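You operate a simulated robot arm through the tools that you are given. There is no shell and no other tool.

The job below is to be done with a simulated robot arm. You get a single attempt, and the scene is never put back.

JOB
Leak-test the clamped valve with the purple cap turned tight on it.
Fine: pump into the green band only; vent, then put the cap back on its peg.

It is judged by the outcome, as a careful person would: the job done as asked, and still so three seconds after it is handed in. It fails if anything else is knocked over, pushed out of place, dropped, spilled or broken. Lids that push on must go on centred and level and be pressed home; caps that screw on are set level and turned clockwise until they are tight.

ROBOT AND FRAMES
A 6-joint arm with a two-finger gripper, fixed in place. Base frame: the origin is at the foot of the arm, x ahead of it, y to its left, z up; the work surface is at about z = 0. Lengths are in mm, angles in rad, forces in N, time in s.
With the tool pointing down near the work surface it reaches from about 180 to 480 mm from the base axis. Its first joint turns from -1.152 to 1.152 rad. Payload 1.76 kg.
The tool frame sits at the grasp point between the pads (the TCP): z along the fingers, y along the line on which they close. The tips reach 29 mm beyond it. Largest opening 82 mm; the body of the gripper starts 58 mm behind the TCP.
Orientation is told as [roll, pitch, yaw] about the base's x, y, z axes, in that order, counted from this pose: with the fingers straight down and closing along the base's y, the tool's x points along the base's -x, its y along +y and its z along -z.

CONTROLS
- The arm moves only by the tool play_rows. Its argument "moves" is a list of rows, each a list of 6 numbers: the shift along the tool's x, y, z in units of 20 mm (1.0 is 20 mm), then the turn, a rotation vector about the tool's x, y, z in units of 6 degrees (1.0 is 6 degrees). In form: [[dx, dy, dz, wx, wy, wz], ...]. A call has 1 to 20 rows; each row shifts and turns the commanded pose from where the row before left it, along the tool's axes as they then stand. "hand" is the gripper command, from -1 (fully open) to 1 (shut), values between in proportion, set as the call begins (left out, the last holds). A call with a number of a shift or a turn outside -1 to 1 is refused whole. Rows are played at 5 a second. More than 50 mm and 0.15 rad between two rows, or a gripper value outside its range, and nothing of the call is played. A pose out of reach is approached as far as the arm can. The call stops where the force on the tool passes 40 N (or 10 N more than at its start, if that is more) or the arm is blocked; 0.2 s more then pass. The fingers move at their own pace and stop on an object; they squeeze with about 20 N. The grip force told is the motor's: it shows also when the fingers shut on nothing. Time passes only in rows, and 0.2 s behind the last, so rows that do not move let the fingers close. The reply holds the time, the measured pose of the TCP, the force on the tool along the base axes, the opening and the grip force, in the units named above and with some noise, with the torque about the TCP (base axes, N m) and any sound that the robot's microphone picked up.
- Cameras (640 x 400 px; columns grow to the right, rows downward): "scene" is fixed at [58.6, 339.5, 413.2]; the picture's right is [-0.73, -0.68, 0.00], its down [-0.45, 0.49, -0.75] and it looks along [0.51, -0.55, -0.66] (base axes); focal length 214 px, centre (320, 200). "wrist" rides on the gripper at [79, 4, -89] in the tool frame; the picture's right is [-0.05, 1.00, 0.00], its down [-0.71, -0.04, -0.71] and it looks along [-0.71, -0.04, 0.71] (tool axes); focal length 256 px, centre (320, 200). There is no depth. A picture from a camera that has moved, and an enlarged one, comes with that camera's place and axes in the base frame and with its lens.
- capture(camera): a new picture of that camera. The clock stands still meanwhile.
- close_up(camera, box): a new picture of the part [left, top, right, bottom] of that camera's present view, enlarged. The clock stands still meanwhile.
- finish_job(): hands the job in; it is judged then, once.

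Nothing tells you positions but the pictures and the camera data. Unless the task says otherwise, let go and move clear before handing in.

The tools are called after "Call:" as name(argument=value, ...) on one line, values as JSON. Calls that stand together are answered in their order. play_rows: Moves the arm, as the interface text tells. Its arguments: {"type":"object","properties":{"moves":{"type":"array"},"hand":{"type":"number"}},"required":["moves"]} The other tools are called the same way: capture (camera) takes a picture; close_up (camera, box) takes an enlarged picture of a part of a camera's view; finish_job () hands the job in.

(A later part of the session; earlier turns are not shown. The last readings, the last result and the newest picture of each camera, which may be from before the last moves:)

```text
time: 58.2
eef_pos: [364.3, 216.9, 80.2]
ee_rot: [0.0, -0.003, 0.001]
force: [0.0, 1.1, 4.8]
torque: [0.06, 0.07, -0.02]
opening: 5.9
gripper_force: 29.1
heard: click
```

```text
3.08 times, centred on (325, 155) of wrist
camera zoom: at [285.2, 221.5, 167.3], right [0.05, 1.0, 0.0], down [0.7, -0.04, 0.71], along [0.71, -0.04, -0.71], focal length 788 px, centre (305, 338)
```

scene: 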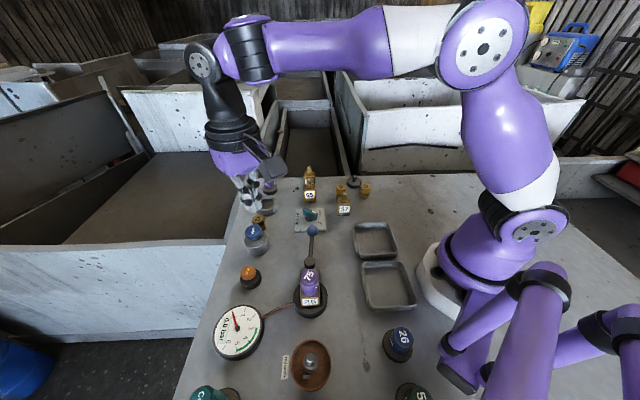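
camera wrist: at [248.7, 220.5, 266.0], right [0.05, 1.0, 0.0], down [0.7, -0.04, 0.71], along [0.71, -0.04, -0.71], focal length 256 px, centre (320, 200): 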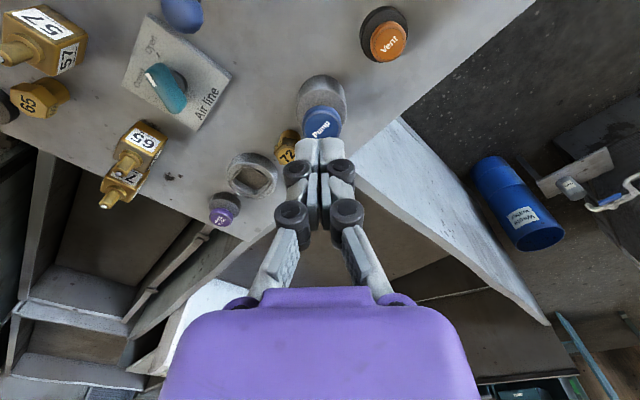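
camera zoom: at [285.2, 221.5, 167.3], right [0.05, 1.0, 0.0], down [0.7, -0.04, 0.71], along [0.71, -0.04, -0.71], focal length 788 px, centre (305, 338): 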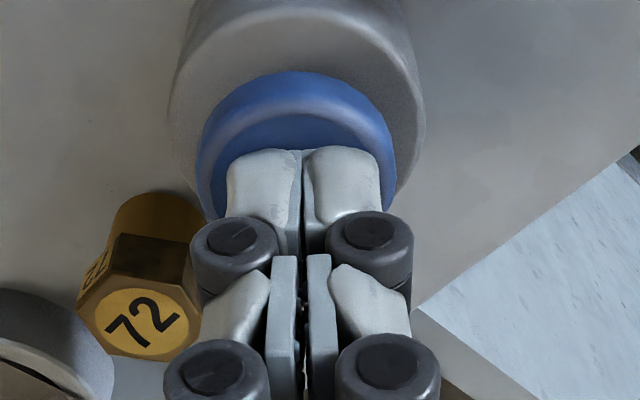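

I heard a click. I'll check the gauge right away before doing anything else.

Call:
close_up(camera="scene", box=[210, 290, 270, 370])

Call:
play_rows(moves=[[0, 0, 0, 0, 0, 0]])

Call:
close_up(camera="scene", box=[210, 290, 270, 370])

```text
5.00 times, centred on (240, 330) of scene
camera zoom: at [58.6, 339.5, 413.2], right [-0.73, -0.68, 0.0], down [-0.45, 0.49, -0.75], along [0.51, -0.55, -0.66], focal length 1072 px, centre (720, -450)
```

zoom: 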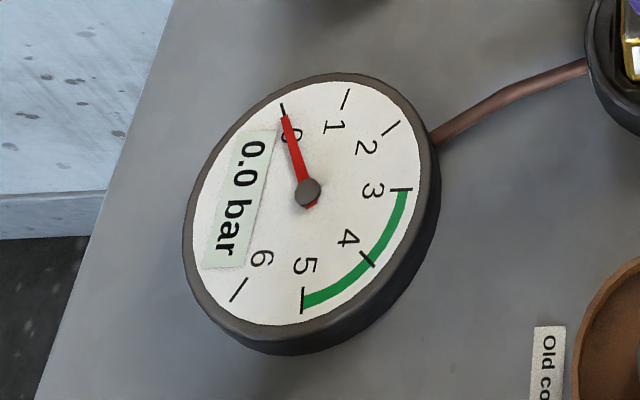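

```text
time: 58.6
eef_pos: [364.5, 217.1, 79.5]
ee_rot: [0.0, -0.002, -0.001]
force: [0.3, 3.6, 4.7]
torque: [0.05, 0.02, 0.0]
opening: 6.2
gripper_force: 28.6
```

```text
5.00 times, centred on (240, 330) of scene
camera zoom: at [58.6, 339.5, 413.2], right [-0.73, -0.68, 0.0], down [-0.45, 0.49, -0.75], along [0.51, -0.55, -0.66], focal length 1072 px, centre (720, -450)
```

zoom: 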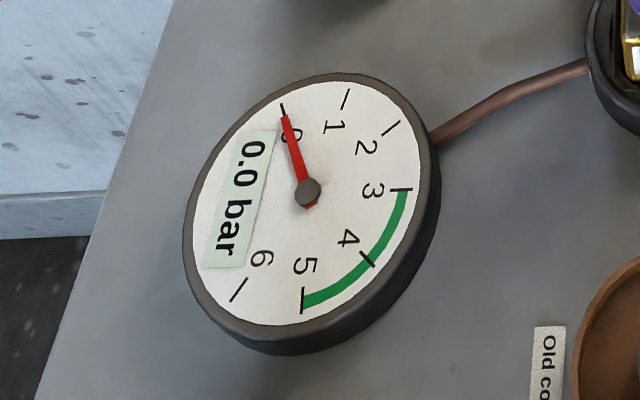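

The gauge is still at zero after the click. I'll see whether the stroke has more travel, pressing a little further and then letting it return.

Call:
play_rows(moves=[[0, 0, 0.1, 0, 0, 0]])

Call:
play_rows(moves=[[0, 0, 0.1, 0, 0, 0]])

Call:
close_up(camera="scene", box=[210, 290, 270, 370])

```text
time: 59.0
eef_pos: [363.8, 217.3, 76.7]
ee_rot: [0.0, -0.002, 0.001]
force: [0.2, 2.6, 5.7]
torque: [0.07, 0.09, 0.01]
opening: 6.0
gripper_force: 29.1
```

```text
time: 59.4
eef_pos: [363.6, 217.2, 74.3]
ee_rot: [0.0, -0.001, 0.0]
force: [-1.0, -1.0, 8.0]
torque: [-0.02, 0.12, 0.02]
opening: 6.1
gripper_force: 28.6
```

```text
5.00 times, centred on (240, 330) of scene
camera zoom: at [58.6, 339.5, 413.2], right [-0.73, -0.68, 0.0], down [-0.45, 0.49, -0.75], along [0.51, -0.55, -0.66], focal length 1072 px, centre (720, -450)
```

zoom: 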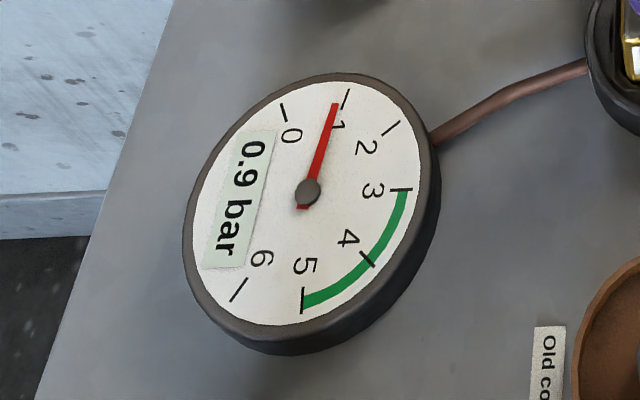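

A full stroke gave 0.9 bar. I'll release the button, check that the pressure holds, then repeat.

Call:
play_rows(moves=[[0, 0, -0.4, 0, 0, 0], [0, 0, -0.4, 0, 0, 0], [0, 0, 0, 0, 0, 0]])

Call:
close_up(camera="scene", box=[210, 290, 270, 370])

Call:
play_rows(moves=[[0, 0, 0, 0, 0, 0], [0, 0, 0, 0, 0, 0], [0, 0, 0, 0, 0, 0], [0, 0, 0, 0, 0, 0], [0, 0, 0, 0, 0, 0]])

Call:
close_up(camera="scene", box=[210, 290, 270, 370])

```text
time: 60.2
eef_pos: [363.4, 216.5, 90.3]
ee_rot: [0.001, 0.001, 0.0]
force: [0.2, 0.2, 0.6]
torque: [0.0, -0.01, -0.03]
opening: 0.0
gripper_force: 28.8
```

```text
5.00 times, centred on (240, 330) of scene
camera zoom: at [58.6, 339.5, 413.2], right [-0.73, -0.68, 0.0], down [-0.45, 0.49, -0.75], along [0.51, -0.55, -0.66], focal length 1072 px, centre (720, -450)
```

zoom: 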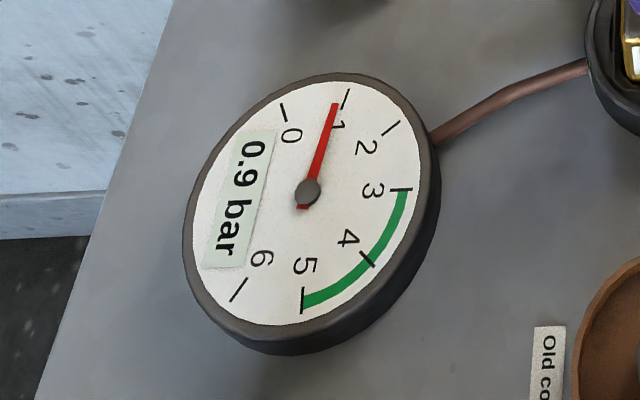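

```text
time: 61.4
eef_pos: [364.5, 216.3, 90.9]
ee_rot: [-0.001, -0.002, 0.0]
force: [-0.7, 0.3, -0.2]
torque: [-0.01, 0.01, 0.02]
opening: 0.0
gripper_force: 28.5
```

```text
5.00 times, centred on (240, 330) of scene
camera zoom: at [58.6, 339.5, 413.2], right [-0.73, -0.68, 0.0], down [-0.45, 0.49, -0.75], along [0.51, -0.55, -0.66], focal length 1072 px, centre (720, -450)
```

zoom: 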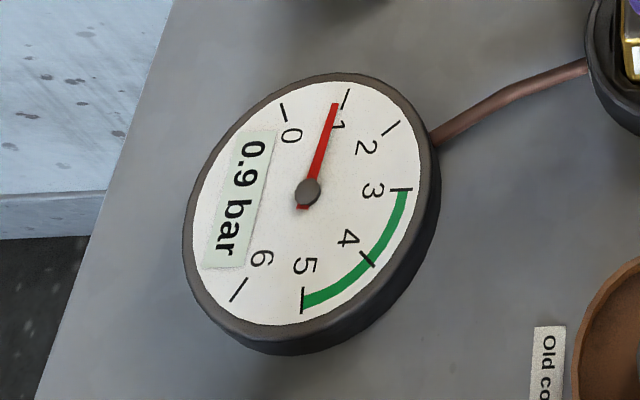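

The pressure holds at 0.9 bar, so the cap is sealing. I'll give it a second stroke.

Call:
play_rows(moves=[[0, 0, 0.4, 0, 0, 0], [0, 0, 0.4, 0, 0, 0], [0, 0, 0, 0, 0, 0]])

Call:
close_up(camera="scene", box=[210, 290, 270, 370])

Call:
play_rows(moves=[[0, 0, -0.4, 0, 0, 0], [0, 0, -0.4, 0, 0, 0], [0, 0, 0, 0, 0, 0]])

Call:
close_up(camera="scene", box=[210, 290, 270, 370])

```text
time: 62.2
eef_pos: [363.1, 216.9, 75.4]
ee_rot: [0.002, -0.003, -0.001]
force: [0.9, -2.9, 10.2]
torque: [-0.09, 0.03, 0.03]
opening: 5.9
gripper_force: 28.8
heard: click
```

```text
5.00 times, centred on (240, 330) of scene
camera zoom: at [58.6, 339.5, 413.2], right [-0.73, -0.68, 0.0], down [-0.45, 0.49, -0.75], along [0.51, -0.55, -0.66], focal length 1072 px, centre (720, -450)
```

zoom: 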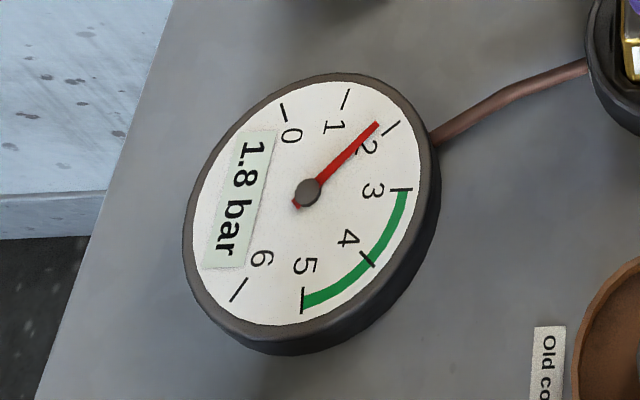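

```text
time: 63.0
eef_pos: [363.7, 217.4, 90.5]
ee_rot: [-0.001, 0.001, 0.001]
force: [-0.2, 0.0, -1.3]
torque: [0.0, 0.0, 0.01]
opening: 0.0
gripper_force: 28.6
```

```text
5.00 times, centred on (240, 330) of scene
camera zoom: at [58.6, 339.5, 413.2], right [-0.73, -0.68, 0.0], down [-0.45, 0.49, -0.75], along [0.51, -0.55, -0.66], focal length 1072 px, centre (720, -450)
```

zoom: 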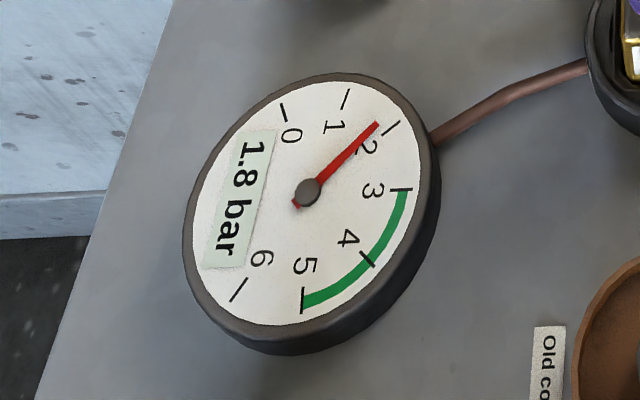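

The gauge reads 1.8 bar and is steady. I'll give it a third stroke.

Call:
play_rows(moves=[[0, 0, 0.4, 0, 0, 0], [0, 0, 0.4, 0, 0, 0], [0, 0, 0, 0, 0, 0]])

Call:
play_rows(moves=[[0, 0, -0.4, 0, 0, 0], [0, 0, -0.4, 0, 0, 0], [0, 0, 0, 0, 0, 0]])

Call:
close_up(camera="scene", box=[210, 290, 270, 370])

```text
time: 63.8
eef_pos: [364.8, 217.6, 75.2]
ee_rot: [0.001, -0.004, 0.0]
force: [-1.5, -1.6, 10.8]
torque: [-0.11, 0.13, 0.01]
opening: 6.0
gripper_force: 28.8
heard: click
```

```text
time: 64.6
eef_pos: [364.1, 217.4, 91.8]
ee_rot: [0.0, -0.001, -0.001]
force: [0.1, -0.3, 0.6]
torque: [0.0, 0.0, 0.01]
opening: 0.1
gripper_force: 28.8
```

```text
5.00 times, centred on (240, 330) of scene
camera zoom: at [58.6, 339.5, 413.2], right [-0.73, -0.68, 0.0], down [-0.45, 0.49, -0.75], along [0.51, -0.55, -0.66], focal length 1072 px, centre (720, -450)
```

zoom: 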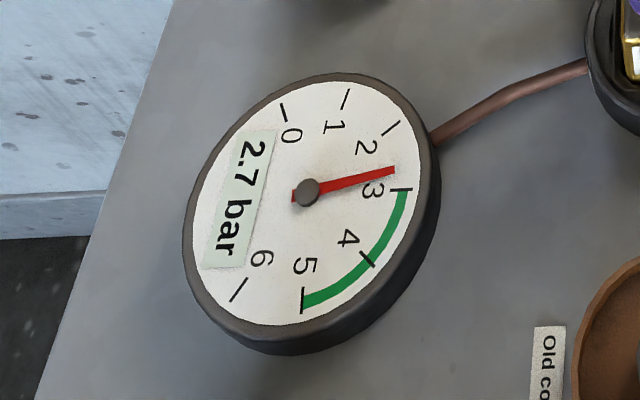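

The gauge reads 2.7 bar. One more stroke should bring it to about 3.6, inside the green band.

Call:
play_rows(moves=[[0, 0, 0.4, 0, 0, 0], [0, 0, 0.4, 0, 0, 0], [0, 0, 0, 0, 0, 0]])

Call:
play_rows(moves=[[0, 0, -0.4, 0, 0, 0], [0, 0, -0.5, 0, 0, 0], [0, 0, -0.5, 0, 0, 0]])

Call:
close_up(camera="scene", box=[210, 290, 270, 370])

```text
time: 65.4
eef_pos: [364.3, 218.1, 76.4]
ee_rot: [0.001, -0.005, -0.002]
force: [3.5, -1.6, 6.9]
torque: [-0.08, -0.19, 0.04]
opening: 6.0
gripper_force: 28.8
heard: click
```

```text
time: 66.2
eef_pos: [363.8, 217.2, 103.1]
ee_rot: [0.0, 0.001, 0.001]
force: [0.2, -0.6, -0.5]
torque: [0.0, 0.01, 0.02]
opening: 0.0
gripper_force: 28.6
```

```text
5.00 times, centred on (240, 330) of scene
camera zoom: at [58.6, 339.5, 413.2], right [-0.73, -0.68, 0.0], down [-0.45, 0.49, -0.75], along [0.51, -0.55, -0.66], focal length 1072 px, centre (720, -450)
```

zoom: 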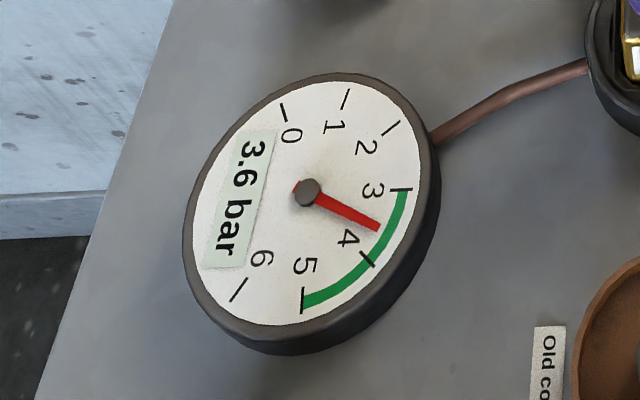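

The gauge reads 3.6 bar, inside the green band. I'll wait several seconds with the arm clear to observe the leak test.

Call:
play_rows(moves=[[0, 0, -0.5, 0, 0, 0], [0, 0, -0.5, 0, 0, 0], [0, 0, 0, 0, 0, 0], [0, 0, 0, 0, 0, 0], [0, 0, 0, 0, 0, 0], [0, 0, 0, 0, 0, 0], [0, 0, 0, 0, 0, 0], [0, 0, 0, 0, 0, 0], [0, 0, 0, 0, 0, 0], [0, 0, 0, 0, 0, 0], [0, 0, 0, 0, 0, 0], [0, 0, 0, 0, 0, 0], [0, 0, 0, 0, 0, 0], [0, 0, 0, 0, 0, 0], [0, 0, 0, 0, 0, 0], [0, 0, 0, 0, 0, 0], [0, 0, 0, 0, 0, 0], [0, 0, 0, 0, 0, 0], [0, 0, 0, 0, 0, 0], [0, 0, 0, 0, 0, 0]])

Call:
close_up(camera="scene", box=[210, 290, 270, 370])

Call:
play_rows(moves=[[0, 0, 0, 0, 0, 0], [0, 0, 0, 0, 0, 0], [0, 0, 0, 0, 0, 0], [0, 0, 0, 0, 0, 0], [0, 0, 0, 0, 0, 0], [0, 0, 0, 0, 0, 0], [0, 0, 0, 0, 0, 0], [0, 0, 0, 0, 0, 0], [0, 0, 0, 0, 0, 0], [0, 0, 0, 0, 0, 0], [0, 0, 0, 0, 0, 0], [0, 0, 0, 0, 0, 0], [0, 0, 0, 0, 0, 0], [0, 0, 0, 0, 0, 0], [0, 0, 0, 0, 0, 0], [0, 0, 0, 0, 0, 0], [0, 0, 0, 0, 0, 0], [0, 0, 0, 0, 0, 0], [0, 0, 0, 0, 0, 0], [0, 0, 0, 0, 0, 0]])

Call:
close_up(camera="scene", box=[210, 290, 270, 370])

```text
time: 70.4
eef_pos: [364.0, 217.4, 123.2]
ee_rot: [-0.001, -0.002, 0.0]
force: [0.5, 0.3, 0.7]
torque: [-0.01, 0.0, -0.03]
opening: 0.1
gripper_force: 28.4
```

```text
5.00 times, centred on (240, 330) of scene
camera zoom: at [58.6, 339.5, 413.2], right [-0.73, -0.68, 0.0], down [-0.45, 0.49, -0.75], along [0.51, -0.55, -0.66], focal length 1072 px, centre (720, -450)
```

zoom: 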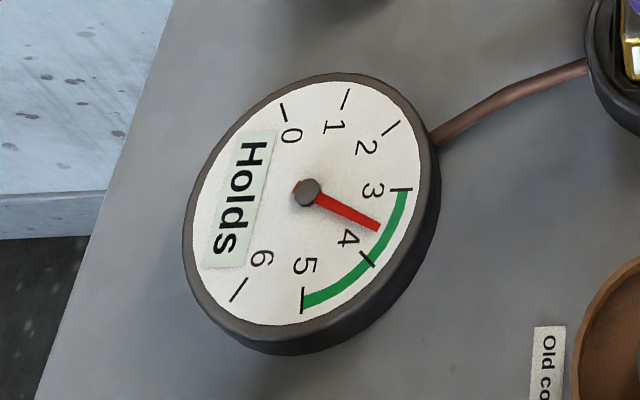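

```text
time: 74.6
eef_pos: [364.8, 217.2, 123.3]
ee_rot: [-0.002, -0.002, 0.001]
force: [0.2, 0.6, 0.0]
torque: [0.01, 0.02, 0.0]
opening: 0.0
gripper_force: 28.6
```

```text
5.00 times, centred on (240, 330) of scene
camera zoom: at [58.6, 339.5, 413.2], right [-0.73, -0.68, 0.0], down [-0.45, 0.49, -0.75], along [0.51, -0.55, -0.66], focal length 1072 px, centre (720, -450)
```

zoom: 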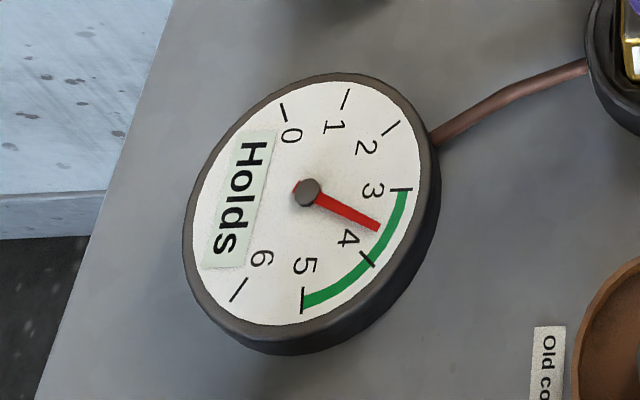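

The gauge display shows "Holds", so the leak test is passed. Next I'll move over the vent button.

Call:
play_rows(moves=[[0.7, 0.7, 0, 0, 0, 0], [0.7, 0.7, 0, 0, 0, 0], [0.7, 0.7, 0, 0, 0, 0], [0.7, 0.7, 0, 0, 0, 0], [0, 0, 0.8, 0, 0, 0], [0, 0, 0.8, 0, 0, 0], [0, 0, 0, 0, 0, 0]])

Call:
close_up(camera="wrist", box=[240, 60, 400, 200])

Call:
close_up(camera="scene", box=[200, 220, 330, 370])

```text
time: 76.2
eef_pos: [308.8, 273.2, 90.2]
ee_rot: [0.002, -0.002, 0.001]
force: [-0.7, 0.7, 0.1]
torque: [-0.01, 0.0, -0.01]
opening: 0.1
gripper_force: 28.7
```

```text
2.86 times, centred on (320, 130) of wrist
camera zoom: at [230.0, 277.8, 178.5], right [0.05, 1.0, 0.0], down [0.7, -0.04, 0.71], along [0.71, -0.04, -0.71], focal length 731 px, centre (320, 400)
```

zoom: 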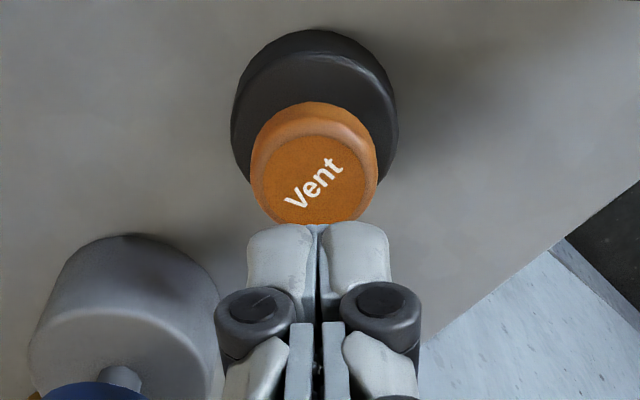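

```text
2.67 times, centred on (265, 295) of scene
camera zoom: at [58.6, 339.5, 413.2], right [-0.73, -0.68, 0.0], down [-0.45, 0.49, -0.75], along [0.51, -0.55, -0.66], focal length 572 px, centre (467, -53)
```

zoom: 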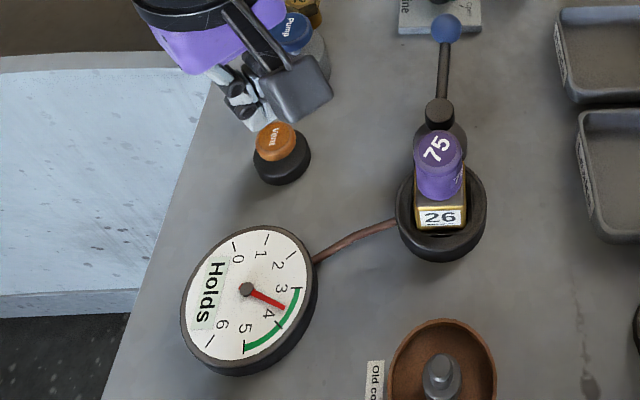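

The fingertips are lined up over the vent button. I'll lower onto it and press gently.

Call:
play_rows(moves=[[0, 0, 0.5, 0, 0, 0], [0, 0, 0.5, 0, 0, 0], [0, 0, 0.4, 0, 0, 0]])

Call:
play_rows(moves=[[0, 0, 0.15, 0, 0, 0]])

Call:
play_rows(moves=[[0, 0, 0.15, 0, 0, 0]])

Call:
play_rows(moves=[[0, 0, 0.15, 0, 0, 0]])

Call:
close_up(camera="scene", box=[200, 220, 330, 370])

```text
time: 77.0
eef_pos: [309.3, 273.5, 63.0]
ee_rot: [0.0, -0.001, 0.001]
force: [-0.8, -0.2, 0.3]
torque: [-0.02, 0.0, 0.0]
opening: 6.2
gripper_force: 29.1
```

```text
time: 77.4
eef_pos: [308.7, 273.2, 59.7]
ee_rot: [0.001, -0.002, 0.002]
force: [-1.1, 1.1, 1.8]
torque: [-0.03, 0.0, -0.02]
opening: 6.3
gripper_force: 27.8
```

```text
time: 77.8
eef_pos: [307.8, 273.0, 57.4]
ee_rot: [0.0, -0.002, -0.001]
force: [-0.7, 1.6, 2.2]
torque: [0.02, 0.03, -0.02]
opening: 6.1
gripper_force: 28.9
heard: click
```

```text
time: 78.2
eef_pos: [309.4, 274.4, 55.5]
ee_rot: [0.002, -0.003, 0.0]
force: [-4.1, -4.1, 22.1]
torque: [-0.12, 0.27, 0.07]
opening: 6.0
gripper_force: 29.3
```

```text
2.67 times, centred on (265, 295) of scene
camera zoom: at [58.6, 339.5, 413.3], right [-0.73, -0.68, 0.0], down [-0.45, 0.49, -0.75], along [0.51, -0.55, -0.66], focal length 572 px, centre (467, -53)
```

zoom: 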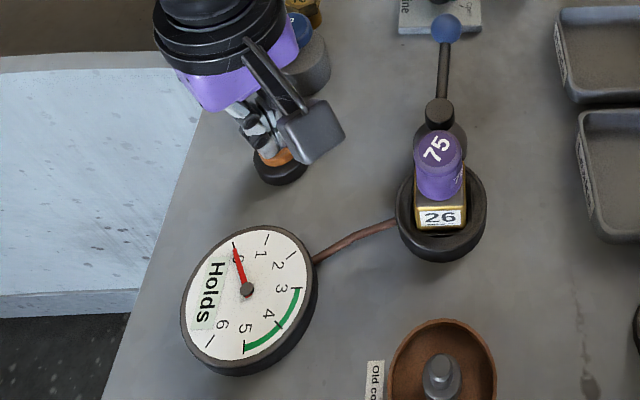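

The needle is back at zero, so the pressure is vented. Next I'll release the button, lift and confirm the gauge before going back to the cap.

Call:
play_rows(moves=[[0, 0, -0.5, 0, 0, 0], [0, 0, -1, 0, 0, 0], [0, 0, -1, 0, 0, 0], [0, 0, -1, 0, 0, 0], [0, 0, -1, 0, 0, 0], [0, 0, -1, 0, 0, 0]])

Call:
close_up(camera="scene", box=[200, 220, 330, 370])

Call:
play_rows(moves=[[0.98, -0.45, 0, 0, 0, 0], [0.98, -0.45, 0, 0, 0, 0], [0.98, -0.45, 0, 0, 0, 0], [0.98, -0.45, 0, 0, 0, 0], [0.98, -0.45, 0, 0, 0, 0], [0.98, -0.45, 0, 0, 0, 0], [0, 0, 0, 0, 0, -1], [0, 0, 0, 0, 0, -1], [0, 0, 0, 0, 0, -1], [0, 0, 0, 0, 0, -1], [0, 0, 0, 0, 0, -1], [0, 0, 0, 0, 0, -1], [0, 0, 0, 0, 0, -1], [0, 0, 0, 0, 0, -1], [0, 0, 0, 0, 0, -1], [0, 0, 0, 0, 0, -1], [0, 0, 0, 0, 0, -1], [0, 0, 0, 0, 0, -1], [0, 0, 0, 0, 0, -1], [0, 0, 0, 0, 0, -1]], hand=-0.2)

Call:
capture(camera="wrist")

Call:
capture(camera="scene")

```text
time: 79.6
eef_pos: [307.7, 273.6, 164.4]
ee_rot: [-0.001, -0.001, 0.0]
force: [0.7, 0.2, -0.4]
torque: [0.01, 0.01, 0.01]
opening: 0.1
gripper_force: 28.6
```

```text
2.67 times, centred on (265, 295) of scene
camera zoom: at [58.6, 339.5, 413.2], right [-0.73, -0.68, 0.0], down [-0.45, 0.49, -0.75], along [0.51, -0.55, -0.66], focal length 572 px, centre (467, -53)
```

zoom: 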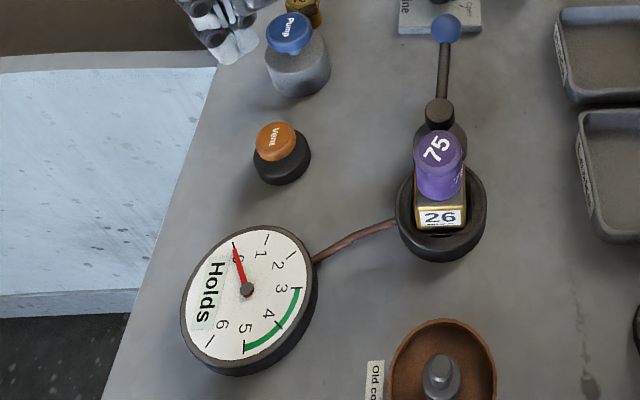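

```text
time: 83.8
eef_pos: [190.0, 220.0, 163.6]
ee_rot: [-0.003, -0.002, 1.468]
force: [0.0, 0.1, 0.5]
torque: [-0.01, -0.01, -0.01]
opening: 49.2
gripper_force: 0.0
```

```text
taken
camera wrist: at [178.5, 140.9, 251.8], right [-0.99, 0.16, 0.0], down [0.11, 0.7, 0.71], along [0.11, 0.7, -0.71], focal length 256 px, centre (320, 200)
```

wrist: 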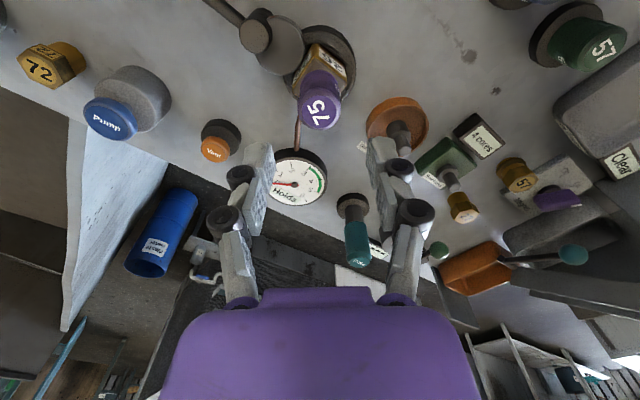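

```text
taken
```

scene: 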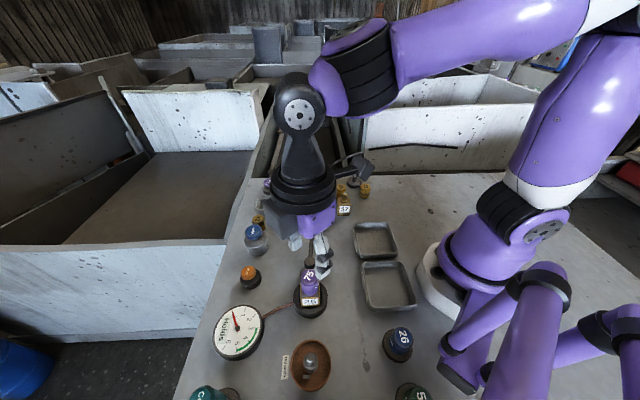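

The gauge is at zero with "Holds" still shown. Next I'll measure the cap from here to centre the open gripper over it.

Call:
close_up(camera="wrist", box=[260, 40, 380, 150])

```text
3.64 times, centred on (320, 95) of wrist
camera zoom: at [178.5, 140.9, 251.8], right [-0.99, 0.16, 0.0], down [0.11, 0.7, 0.71], along [0.11, 0.7, -0.71], focal length 931 px, centre (320, 582)
```

zoom: 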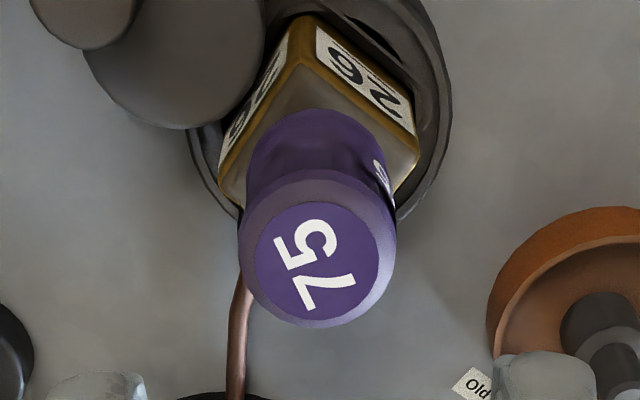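

The cap's axis is at about (191.3, 219.3). I'll make a small correction and descend around it with the fingers open.

Call:
play_rows(moves=[[0, -0.035, 0, 0, 0, 0], [0, 0, 0.9, 0, 0, 0], [0, 0, 0.9, 0, 0, 0], [0, 0, 0.9, 0, 0, 0], [0, 0, 0, 0, 0, 0]])

Call:
close_up(camera="wrist", box=[250, 80, 390, 210])

Call:
close_up(camera="scene", box=[275, 245, 345, 315])

```text
time: 85.0
eef_pos: [192.2, 219.1, 110.0]
ee_rot: [-0.001, -0.001, 1.466]
force: [0.3, -0.7, 0.5]
torque: [-0.02, 0.0, -0.03]
opening: 49.2
gripper_force: 0.0
```

```text
3.08 times, centred on (320, 145) of wrist
camera zoom: at [179.7, 140.6, 197.2], right [-0.99, 0.16, 0.0], down [0.11, 0.7, 0.71], along [0.11, 0.7, -0.71], focal length 788 px, centre (320, 369)
```

zoom: 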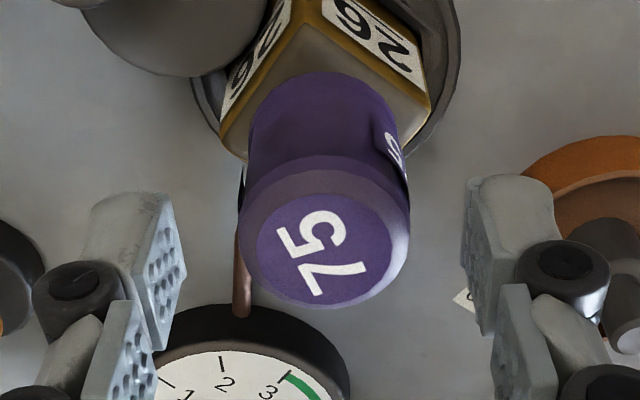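

```text
5.71 times, centred on (310, 280) of scene
camera zoom: at [58.6, 339.5, 413.2], right [-0.73, -0.68, 0.0], down [-0.45, 0.49, -0.75], along [0.51, -0.55, -0.66], focal length 1226 px, centre (377, -257)
```

zoom: 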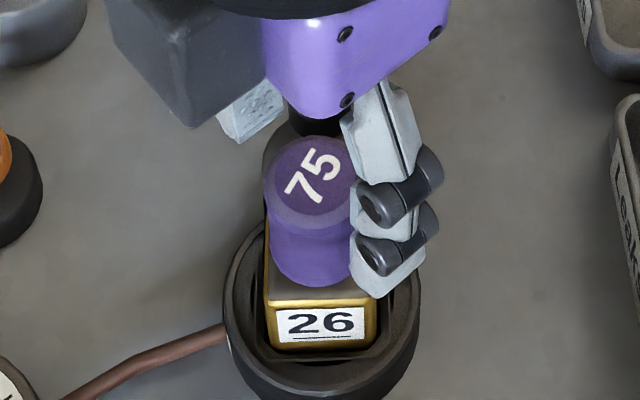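

The cap is nearly centred between the fingers. I'll go down the last 21 mm and grip.

Call:
play_rows(moves=[[0, 0.022, 0.35, 0, 0, 0], [0, 0, 0.35, 0, 0, 0], [0, 0, 0.35, 0, 0, 0], [0, 0, 0, 0, 0, 0]])

Call:
close_up(camera="wrist", box=[250, 80, 390, 210])

Call:
play_rows(moves=[[0, 0, 0, 0, 0, 0], [0, 0, 0, 0, 0, 0], [0, 0, 0, 0, 0, 0]], hand=1)

Call:
close_up(camera="wrist", box=[250, 80, 390, 210])

```text
time: 86.0
eef_pos: [190.8, 219.4, 88.1]
ee_rot: [-0.002, -0.001, 1.465]
force: [-0.7, -0.3, -0.2]
torque: [-0.01, -0.02, -0.02]
opening: 49.0
gripper_force: 0.1
```

```text
3.08 times, centred on (320, 145) of wrist
camera zoom: at [179.0, 140.8, 176.3], right [-0.99, 0.16, 0.0], down [0.11, 0.7, 0.71], along [0.11, 0.7, -0.71], focal length 788 px, centre (320, 369)
```

zoom: 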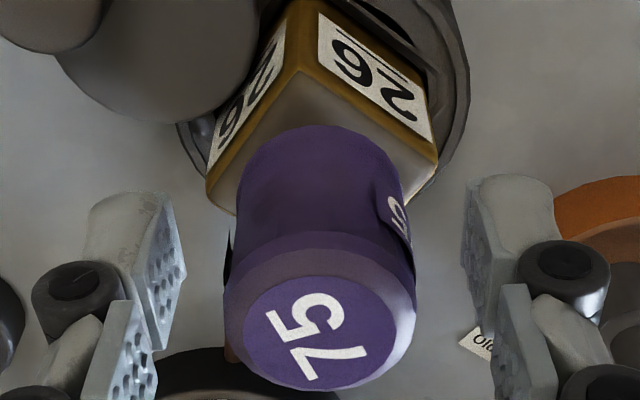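

```text
time: 86.8
eef_pos: [191.4, 219.6, 89.0]
ee_rot: [0.0, -0.001, 1.467]
force: [-2.3, 0.2, 11.8]
torque: [-0.05, 0.09, 0.0]
opening: 28.6
gripper_force: 20.5
```

```text
3.08 times, centred on (320, 145) of wrist
camera zoom: at [179.1, 140.9, 176.5], right [-0.99, 0.16, 0.0], down [0.11, 0.7, 0.71], along [0.11, 0.7, -0.71], focal length 788 px, centre (320, 369)
```

zoom: 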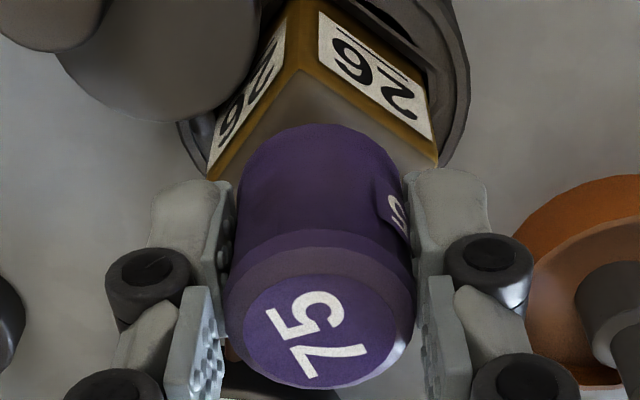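

I have a good centred grip with little side load. Now I'll turn counter-clockwise to loosen the cap.

Call:
play_rows(moves=[[0, 0, 0, 0, 0, -1], [0, 0, 0, 0, 0, -1], [0, 0, 0, 0, 0, -1], [0, 0, 0, 0, 0, -1]])

Call:
close_up(camera="wrist", box=[250, 80, 390, 210])

Call:
close_up(camera="scene", box=[275, 245, 345, 315])

```text
time: 87.8
eef_pos: [191.4, 218.5, 88.0]
ee_rot: [-0.001, -0.001, 1.886]
force: [1.7, 2.2, 2.5]
torque: [0.09, 0.0, -0.02]
opening: 28.7
gripper_force: 19.7
```

```text
3.08 times, centred on (320, 145) of wrist
camera zoom: at [212.0, 142.6, 176.6], right [-0.97, -0.26, 0.0], down [-0.18, 0.68, 0.71], along [-0.18, 0.68, -0.71], focal length 788 px, centre (320, 369)
```

zoom: 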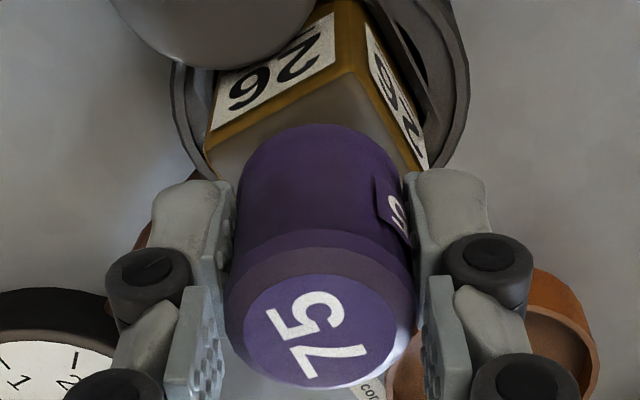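

```text
5.71 times, centred on (310, 280) of scene
camera zoom: at [58.6, 339.5, 413.2], right [-0.73, -0.68, 0.0], down [-0.45, 0.49, -0.75], along [0.51, -0.55, -0.66], focal length 1226 px, centre (377, -257)
```

zoom: 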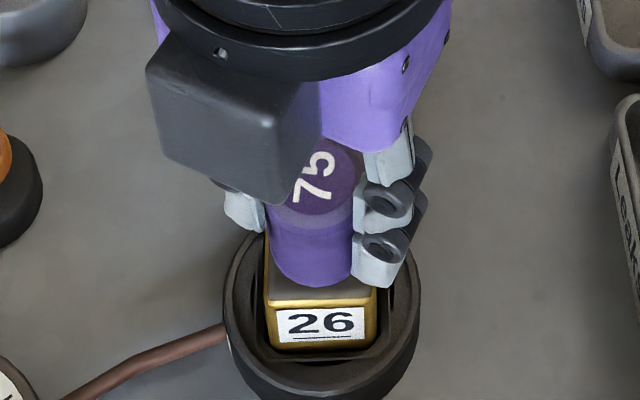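

The cap turns with the gripper and the torque has dropped to nearly zero, so it has broken loose. I'll continue counter-clockwise.

Call:
play_rows(moves=[[0, 0, 0, 0, 0, -1], [0, 0, 0, 0, 0, -1], [0, 0, 0, 0, 0, -1], [0, 0, 0, 0, 0, -1]])

Call:
play_rows(moves=[[0, 0, 0, 0, 0, -1], [0, 0, 0, 0, 0, -1], [0, 0, 0, 0, 0, -1], [0, 0, 0, 0, 0, -1]])

Call:
close_up(camera="wrist", box=[250, 80, 390, 210])

```text
time: 88.8
eef_pos: [191.6, 219.7, 88.0]
ee_rot: [0.001, 0.002, 2.304]
force: [0.7, -0.2, 0.5]
torque: [0.02, -0.01, 0.02]
opening: 28.7
gripper_force: 20.1
```

```text
time: 89.8
eef_pos: [191.1, 219.1, 87.8]
ee_rot: [-0.001, 0.002, 2.725]
force: [0.2, -0.2, 0.3]
torque: [-0.01, 0.01, 0.04]
opening: 28.6
gripper_force: 19.9
```

```text
3.08 times, centred on (320, 145) of wrist
camera zoom: at [262.2, 182.9, 176.7], right [-0.45, -0.89, 0.0], down [-0.63, 0.32, 0.71], along [-0.63, 0.32, -0.71], focal length 788 px, centre (320, 369)
```

zoom: 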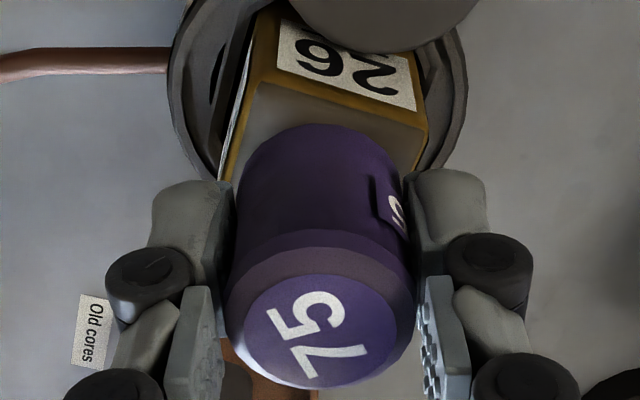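

The cap has now turned 72° counter-clockwise with nothing resisting. I'll try a small lift to see if it's free of the thread.

Call:
play_rows(moves=[[0, 0, -0.05, 0, 0, 0], [0, 0, 0, 0, 0, 0]])

Call:
play_rows(moves=[[0, 0, -0.05, 0, 0, 0], [0, 0, 0, 0, 0, 0]])

Call:
play_rows(moves=[[0, 0, -0.1, 0, 0, 0], [0, 0, 0, 0, 0, 0]])

Call:
close_up(camera="wrist", box=[250, 80, 390, 210])

Call:
close_up(camera="scene", box=[275, 245, 345, 315])

```text
time: 90.4
eef_pos: [189.8, 219.5, 89.9]
ee_rot: [0.001, 0.002, 2.722]
force: [0.2, -0.3, -1.2]
torque: [-0.01, -0.03, -0.01]
opening: 28.4
gripper_force: 20.2
```

```text
time: 91.0
eef_pos: [190.4, 219.0, 90.4]
ee_rot: [-0.001, 0.002, 2.723]
force: [1.0, 0.0, 0.7]
torque: [0.03, 0.02, 0.0]
opening: 28.5
gripper_force: 19.6
```

```text
time: 91.6
eef_pos: [191.1, 220.3, 92.2]
ee_rot: [0.0, 0.002, 2.722]
force: [-0.1, 0.4, -0.3]
torque: [0.03, -0.04, -0.04]
opening: 28.6
gripper_force: 19.4
```

```text
3.08 times, centred on (320, 145) of wrist
camera zoom: at [261.8, 182.9, 180.8], right [-0.45, -0.89, 0.0], down [-0.63, 0.32, 0.71], along [-0.63, 0.32, -0.71], focal length 788 px, centre (320, 369)
```

zoom: 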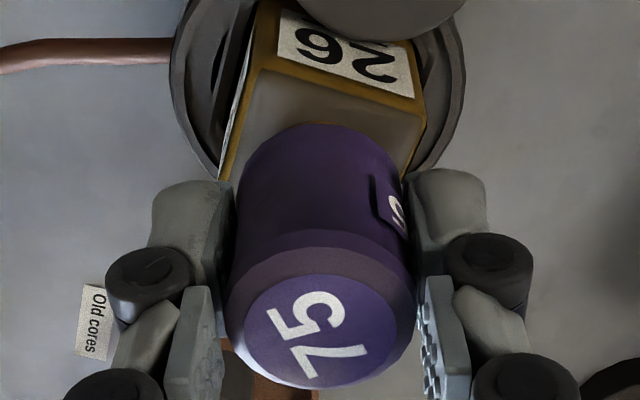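

```text
5.71 times, centred on (310, 280) of scene
camera zoom: at [58.6, 339.5, 413.2], right [-0.73, -0.68, 0.0], down [-0.45, 0.49, -0.75], along [0.51, -0.55, -0.66], focal length 1226 px, centre (377, -257)
```

zoom: 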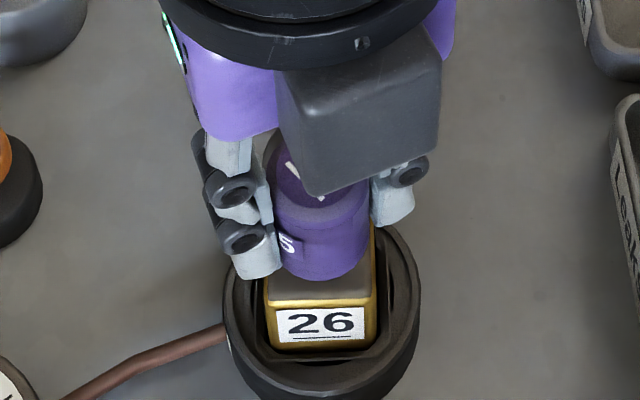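

The cap lifts freely with no force. I'll raise it straight off the stem.

Call:
play_rows(moves=[[0, 0, -0.25, 0, 0, 0], [0, 0, -0.25, 0, 0, 0], [0, 0, -0.25, 0, 0, 0], [0, 0, -0.5, 0, 0, 0], [0, 0, -0.5, 0, 0, 0]])

Call:
play_rows(moves=[[0, 0, -1, 0, 0, 0], [0, 0, -1, 0, 0, 0], [0, 0, -1, 0, 0, 0], [0, 0, -1, 0, 0, 0], [0, 0, -1, 0, 0, 0]])

Call:
capture(camera="wrist")

Call:
close_up(camera="scene", box=[265, 215, 355, 315])

```text
time: 92.8
eef_pos: [190.8, 218.6, 126.8]
ee_rot: [0.001, 0.001, 2.722]
force: [-0.3, -0.3, 0.2]
torque: [0.02, -0.04, 0.04]
opening: 28.6
gripper_force: 19.8
```

```text
time: 94.0
eef_pos: [189.3, 217.8, 228.0]
ee_rot: [0.002, 0.0, 2.723]
force: [0.5, -0.8, 0.4]
torque: [0.0, 0.0, 0.0]
opening: 28.6
gripper_force: 19.5
```

```text
taken
camera wrist: at [261.7, 182.3, 315.9], right [-0.46, -0.89, 0.0], down [-0.63, 0.32, 0.71], along [-0.63, 0.32, -0.71], focal length 256 px, centre (320, 200)
```

wrist: 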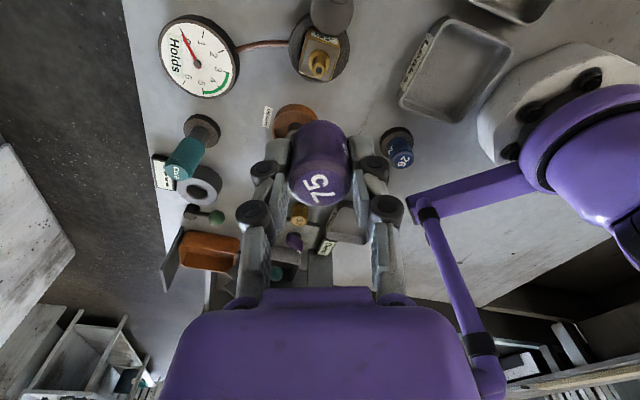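

```text
4.00 times, centred on (310, 265) of scene
camera zoom: at [58.6, 339.5, 413.2], right [-0.73, -0.68, 0.0], down [-0.45, 0.49, -0.75], along [0.51, -0.55, -0.66], focal length 858 px, centre (360, -60)
```

zoom: 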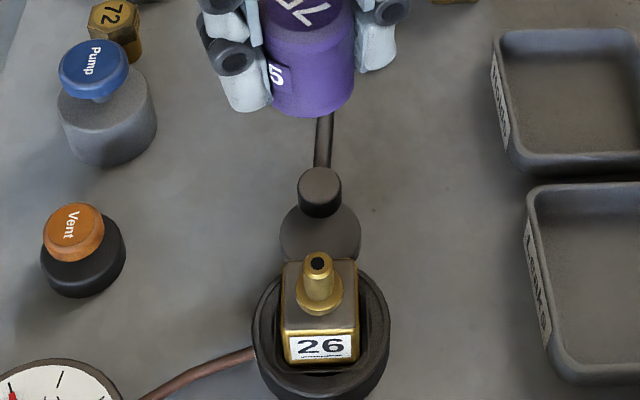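

The cap is off, and valve 26 is undisturbed in its clamp. Next I'll straighten the wrist and carry the cap high back to its peg.

Call:
play_rows(moves=[[0, 0, 0, 0, 0, 1], [0, 0, 0, 0, 0, 1], [0, 0, 0, 0, 0, 1], [0, 0, 0, 0, 0, 1], [0, 0, 0, 0, 0, 1], [0, 0, 0, 0, 0, 1], [0, 0, 0, 0, 0, 1], [0, 0, 0, 0, 0, 1], [0, 0, 0, 0, 0, 1], [0, 0, 0, 0, 0, 1], [0, 0, 0, 0, 0, 1], [0, 0, 0, 0, 0, 1], [0, 0, 0, 0, 0, 1], [0, 0, 0, 0, 0, 1], [0, 0, 0, 0, 0, 1], [0, 0, 0, 0, 0, 1], [0, 0, 0, 0, 0, 1], [0, 0, 0, 0, 0, 1], [0, 0, 0, 0, 0, 1], [0, 0, 0, 0, 0, 1]])

Call:
play_rows(moves=[[0, 0, 0, 0, 0, 1], [0, 0, 0, 0, 0, 1], [0, 0, 0, 0, 0, 1], [0, 0, 0, 0, 0, 1], [0, 0, 0, 0, 0, 1], [0, 0, 0, 0, 0, 1], [0, 0, 0, 0, 0, 0]])

Call:
play_rows(moves=[[-0.38, -0.97, 0, 0, 0, 0], [-0.38, -0.97, 0, 0, 0, 0], [-0.38, -0.97, 0, 0, 0, 0], [-0.38, -0.97, 0, 0, 0, 0], [-0.38, -0.97, 0, 0, 0, 0], [-0.38, -0.97, 0, 0, 0, 0], [-0.38, -0.97, 0, 0, 0, 0], [-0.38, -0.97, 0, 0, 0, 0], [-0.38, -0.97, 0, 0, 0, 0], [-0.38, -0.97, 0, 0, 0, 0], [-0.38, -0.97, 0, 0, 0, 0], [-0.38, -0.97, 0, 0, 0, 0], [-0.38, -0.97, 0, 0, 0, 0], [-0.38, -0.97, 0, 0, 0, 0], [-0.38, -0.97, 0, 0, 0, 0], [-0.38, -0.97, 0, 0, 0, 0], [-0.38, -0.97, 0, 0, 0, 0], [-0.38, -0.97, 0, 0, 0, 0], [0, 0, 0, 0, 0, 0]])

Call:
capture(camera="wrist")

Call:
capture(camera="scene")

```text
time: 98.2
eef_pos: [189.9, 220.1, 227.7]
ee_rot: [-0.002, -0.001, 0.626]
force: [-0.9, -0.4, -0.5]
torque: [0.05, 0.0, 0.01]
opening: 28.5
gripper_force: 19.9
```

```text
time: 99.8
eef_pos: [190.8, 218.8, 228.8]
ee_rot: [0.001, -0.003, -0.002]
force: [0.7, 0.5, -1.1]
torque: [-0.01, 0.0, 0.03]
opening: 28.6
gripper_force: 19.8
```

```text
time: 103.8
eef_pos: [328.0, -131.4, 227.8]
ee_rot: [0.0, -0.002, 0.0]
force: [0.2, 0.6, -0.1]
torque: [-0.01, -0.01, -0.03]
opening: 28.6
gripper_force: 20.4
```

```text
taken
camera wrist: at [248.4, -126.6, 316.1], right [0.05, 1.0, 0.0], down [0.7, -0.04, 0.71], along [0.71, -0.04, -0.71], focal length 256 px, centre (320, 200)
```

wrist: 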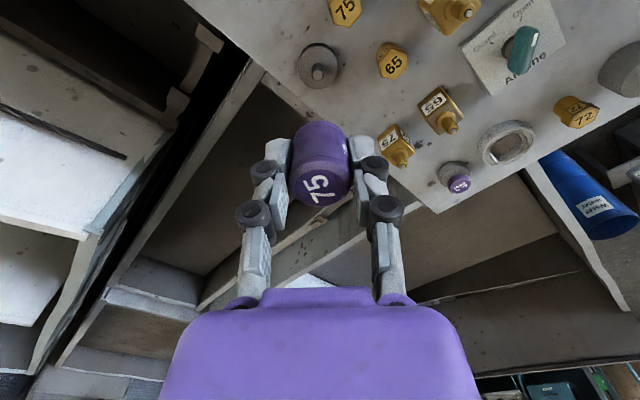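

```text
taken
```

scene: 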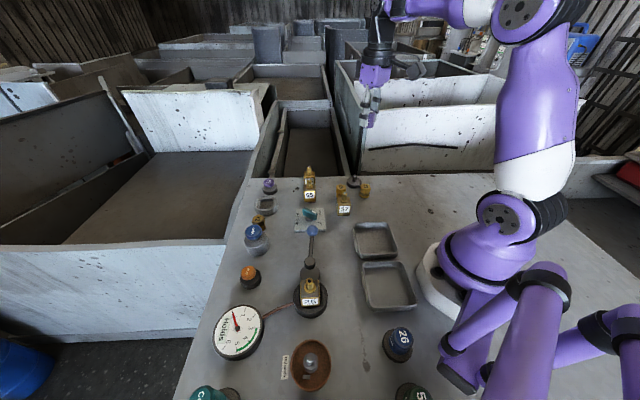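

I can see the empty peg now. I'll zoom in on it from both cameras to get its exact position.

Call:
close_up(camera="wrist", box=[270, 20, 370, 120])

Call:
close_up(camera="scene", box=[325, 155, 385, 215])

Call:
close_up(camera="wrist", box=[270, 110, 370, 210])

```text
4.00 times, centred on (320, 70) of wrist
camera zoom: at [248.4, -126.6, 316.1], right [0.05, 1.0, 0.0], down [0.7, -0.04, 0.71], along [0.71, -0.04, -0.71], focal length 1024 px, centre (320, 720)
```

zoom: 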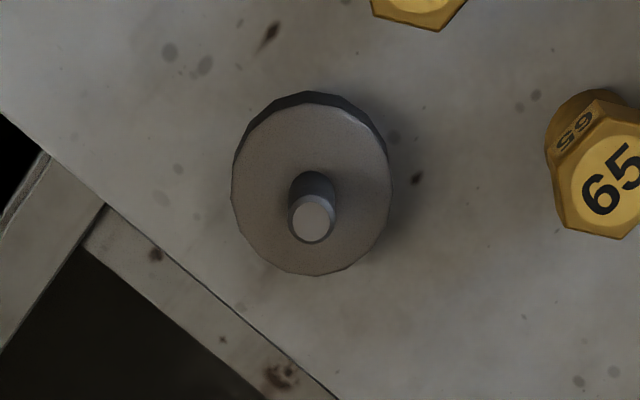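

```text
6.67 times, centred on (355, 185) of scene
camera zoom: at [58.6, 339.5, 413.2], right [-0.73, -0.68, 0.0], down [-0.45, 0.49, -0.75], along [0.51, -0.55, -0.66], focal length 1430 px, centre (87, 300)
```

zoom: 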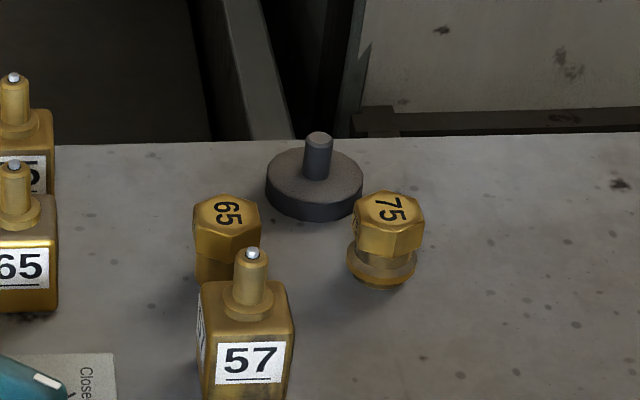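

```text
4.00 times, centred on (320, 160) of wrist
camera zoom: at [248.4, -126.6, 316.1], right [0.05, 1.0, 0.0], down [0.7, -0.04, 0.71], along [0.71, -0.04, -0.71], focal length 1024 px, centre (320, 360)
```

zoom: 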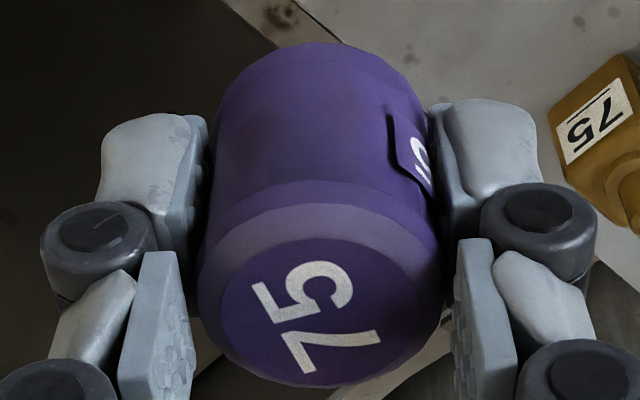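

The peg post is about 12 mm across, at roughly (344, -134) with its top near z = 37. Next I'll move the cap over it at a safe height and turn the wrist 90° so that I can check both directions.

Call:
play_rows(moves=[[-0.42, -0.08, 0, 0, 0, 0], [-0.42, -0.08, 0, 0, 0, 0], [0, 0, 1, 0, 0, 0], [0, 0, 1, 0, 0, 0], [0, 0, 1, 0, 0, 0], [0, 0, 1, 0, 0, 0], [0, 0, 1, 0, 0, 0], [0, 0, 0.9, 0, 0, 0], [0, 0, 0, 0, 0, 0]])

Call:
capture(camera="wrist")

Call:
close_up(camera="wrist", box=[260, 60, 380, 180])

Call:
close_up(camera="scene", box=[325, 140, 385, 215])

```text
time: 105.8
eef_pos: [344.6, -133.8, 109.4]
ee_rot: [-0.001, -0.003, -0.001]
force: [-0.8, 0.3, -0.8]
torque: [-0.02, 0.0, -0.01]
opening: 28.4
gripper_force: 19.5
```

```text
taken
camera wrist: at [266.0, -128.8, 197.7], right [0.05, 1.0, 0.0], down [0.7, -0.04, 0.71], along [0.71, -0.04, -0.71], focal length 256 px, centre (320, 200)
```

wrist: 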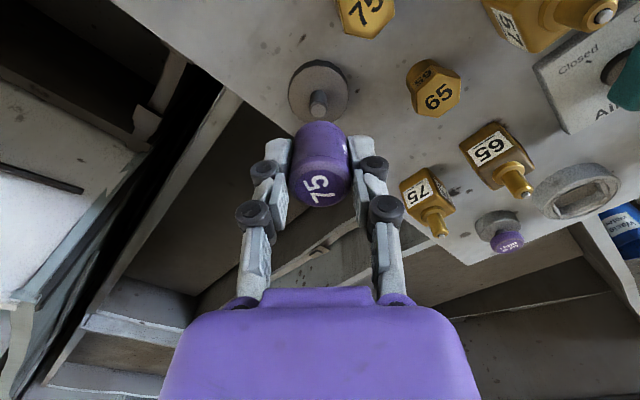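

```text
3.33 times, centred on (320, 120) of wrist
camera zoom: at [266.0, -128.8, 197.7], right [0.05, 1.0, 0.0], down [0.7, -0.04, 0.71], along [0.71, -0.04, -0.71], focal length 853 px, centre (320, 467)
```

zoom: 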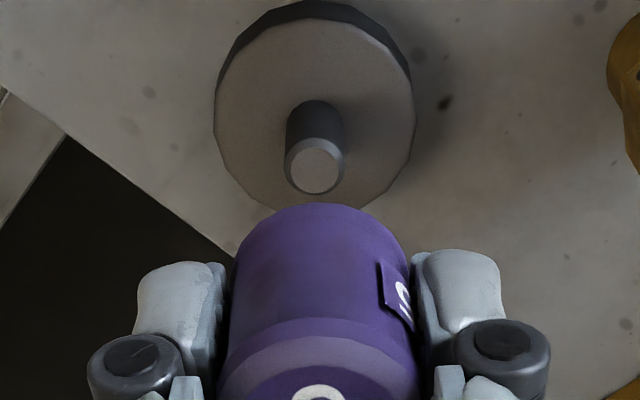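

```text
5.33 times, centred on (355, 178) of scene
camera zoom: at [58.6, 339.5, 413.2], right [-0.73, -0.68, 0.0], down [-0.45, 0.49, -0.75], along [0.51, -0.55, -0.66], focal length 1144 px, centre (133, 320)
```

zoom: 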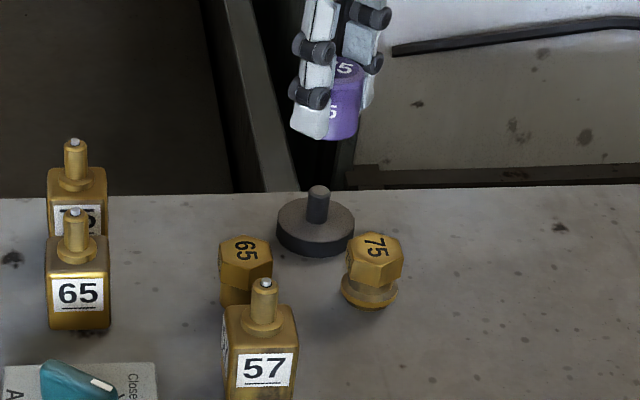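

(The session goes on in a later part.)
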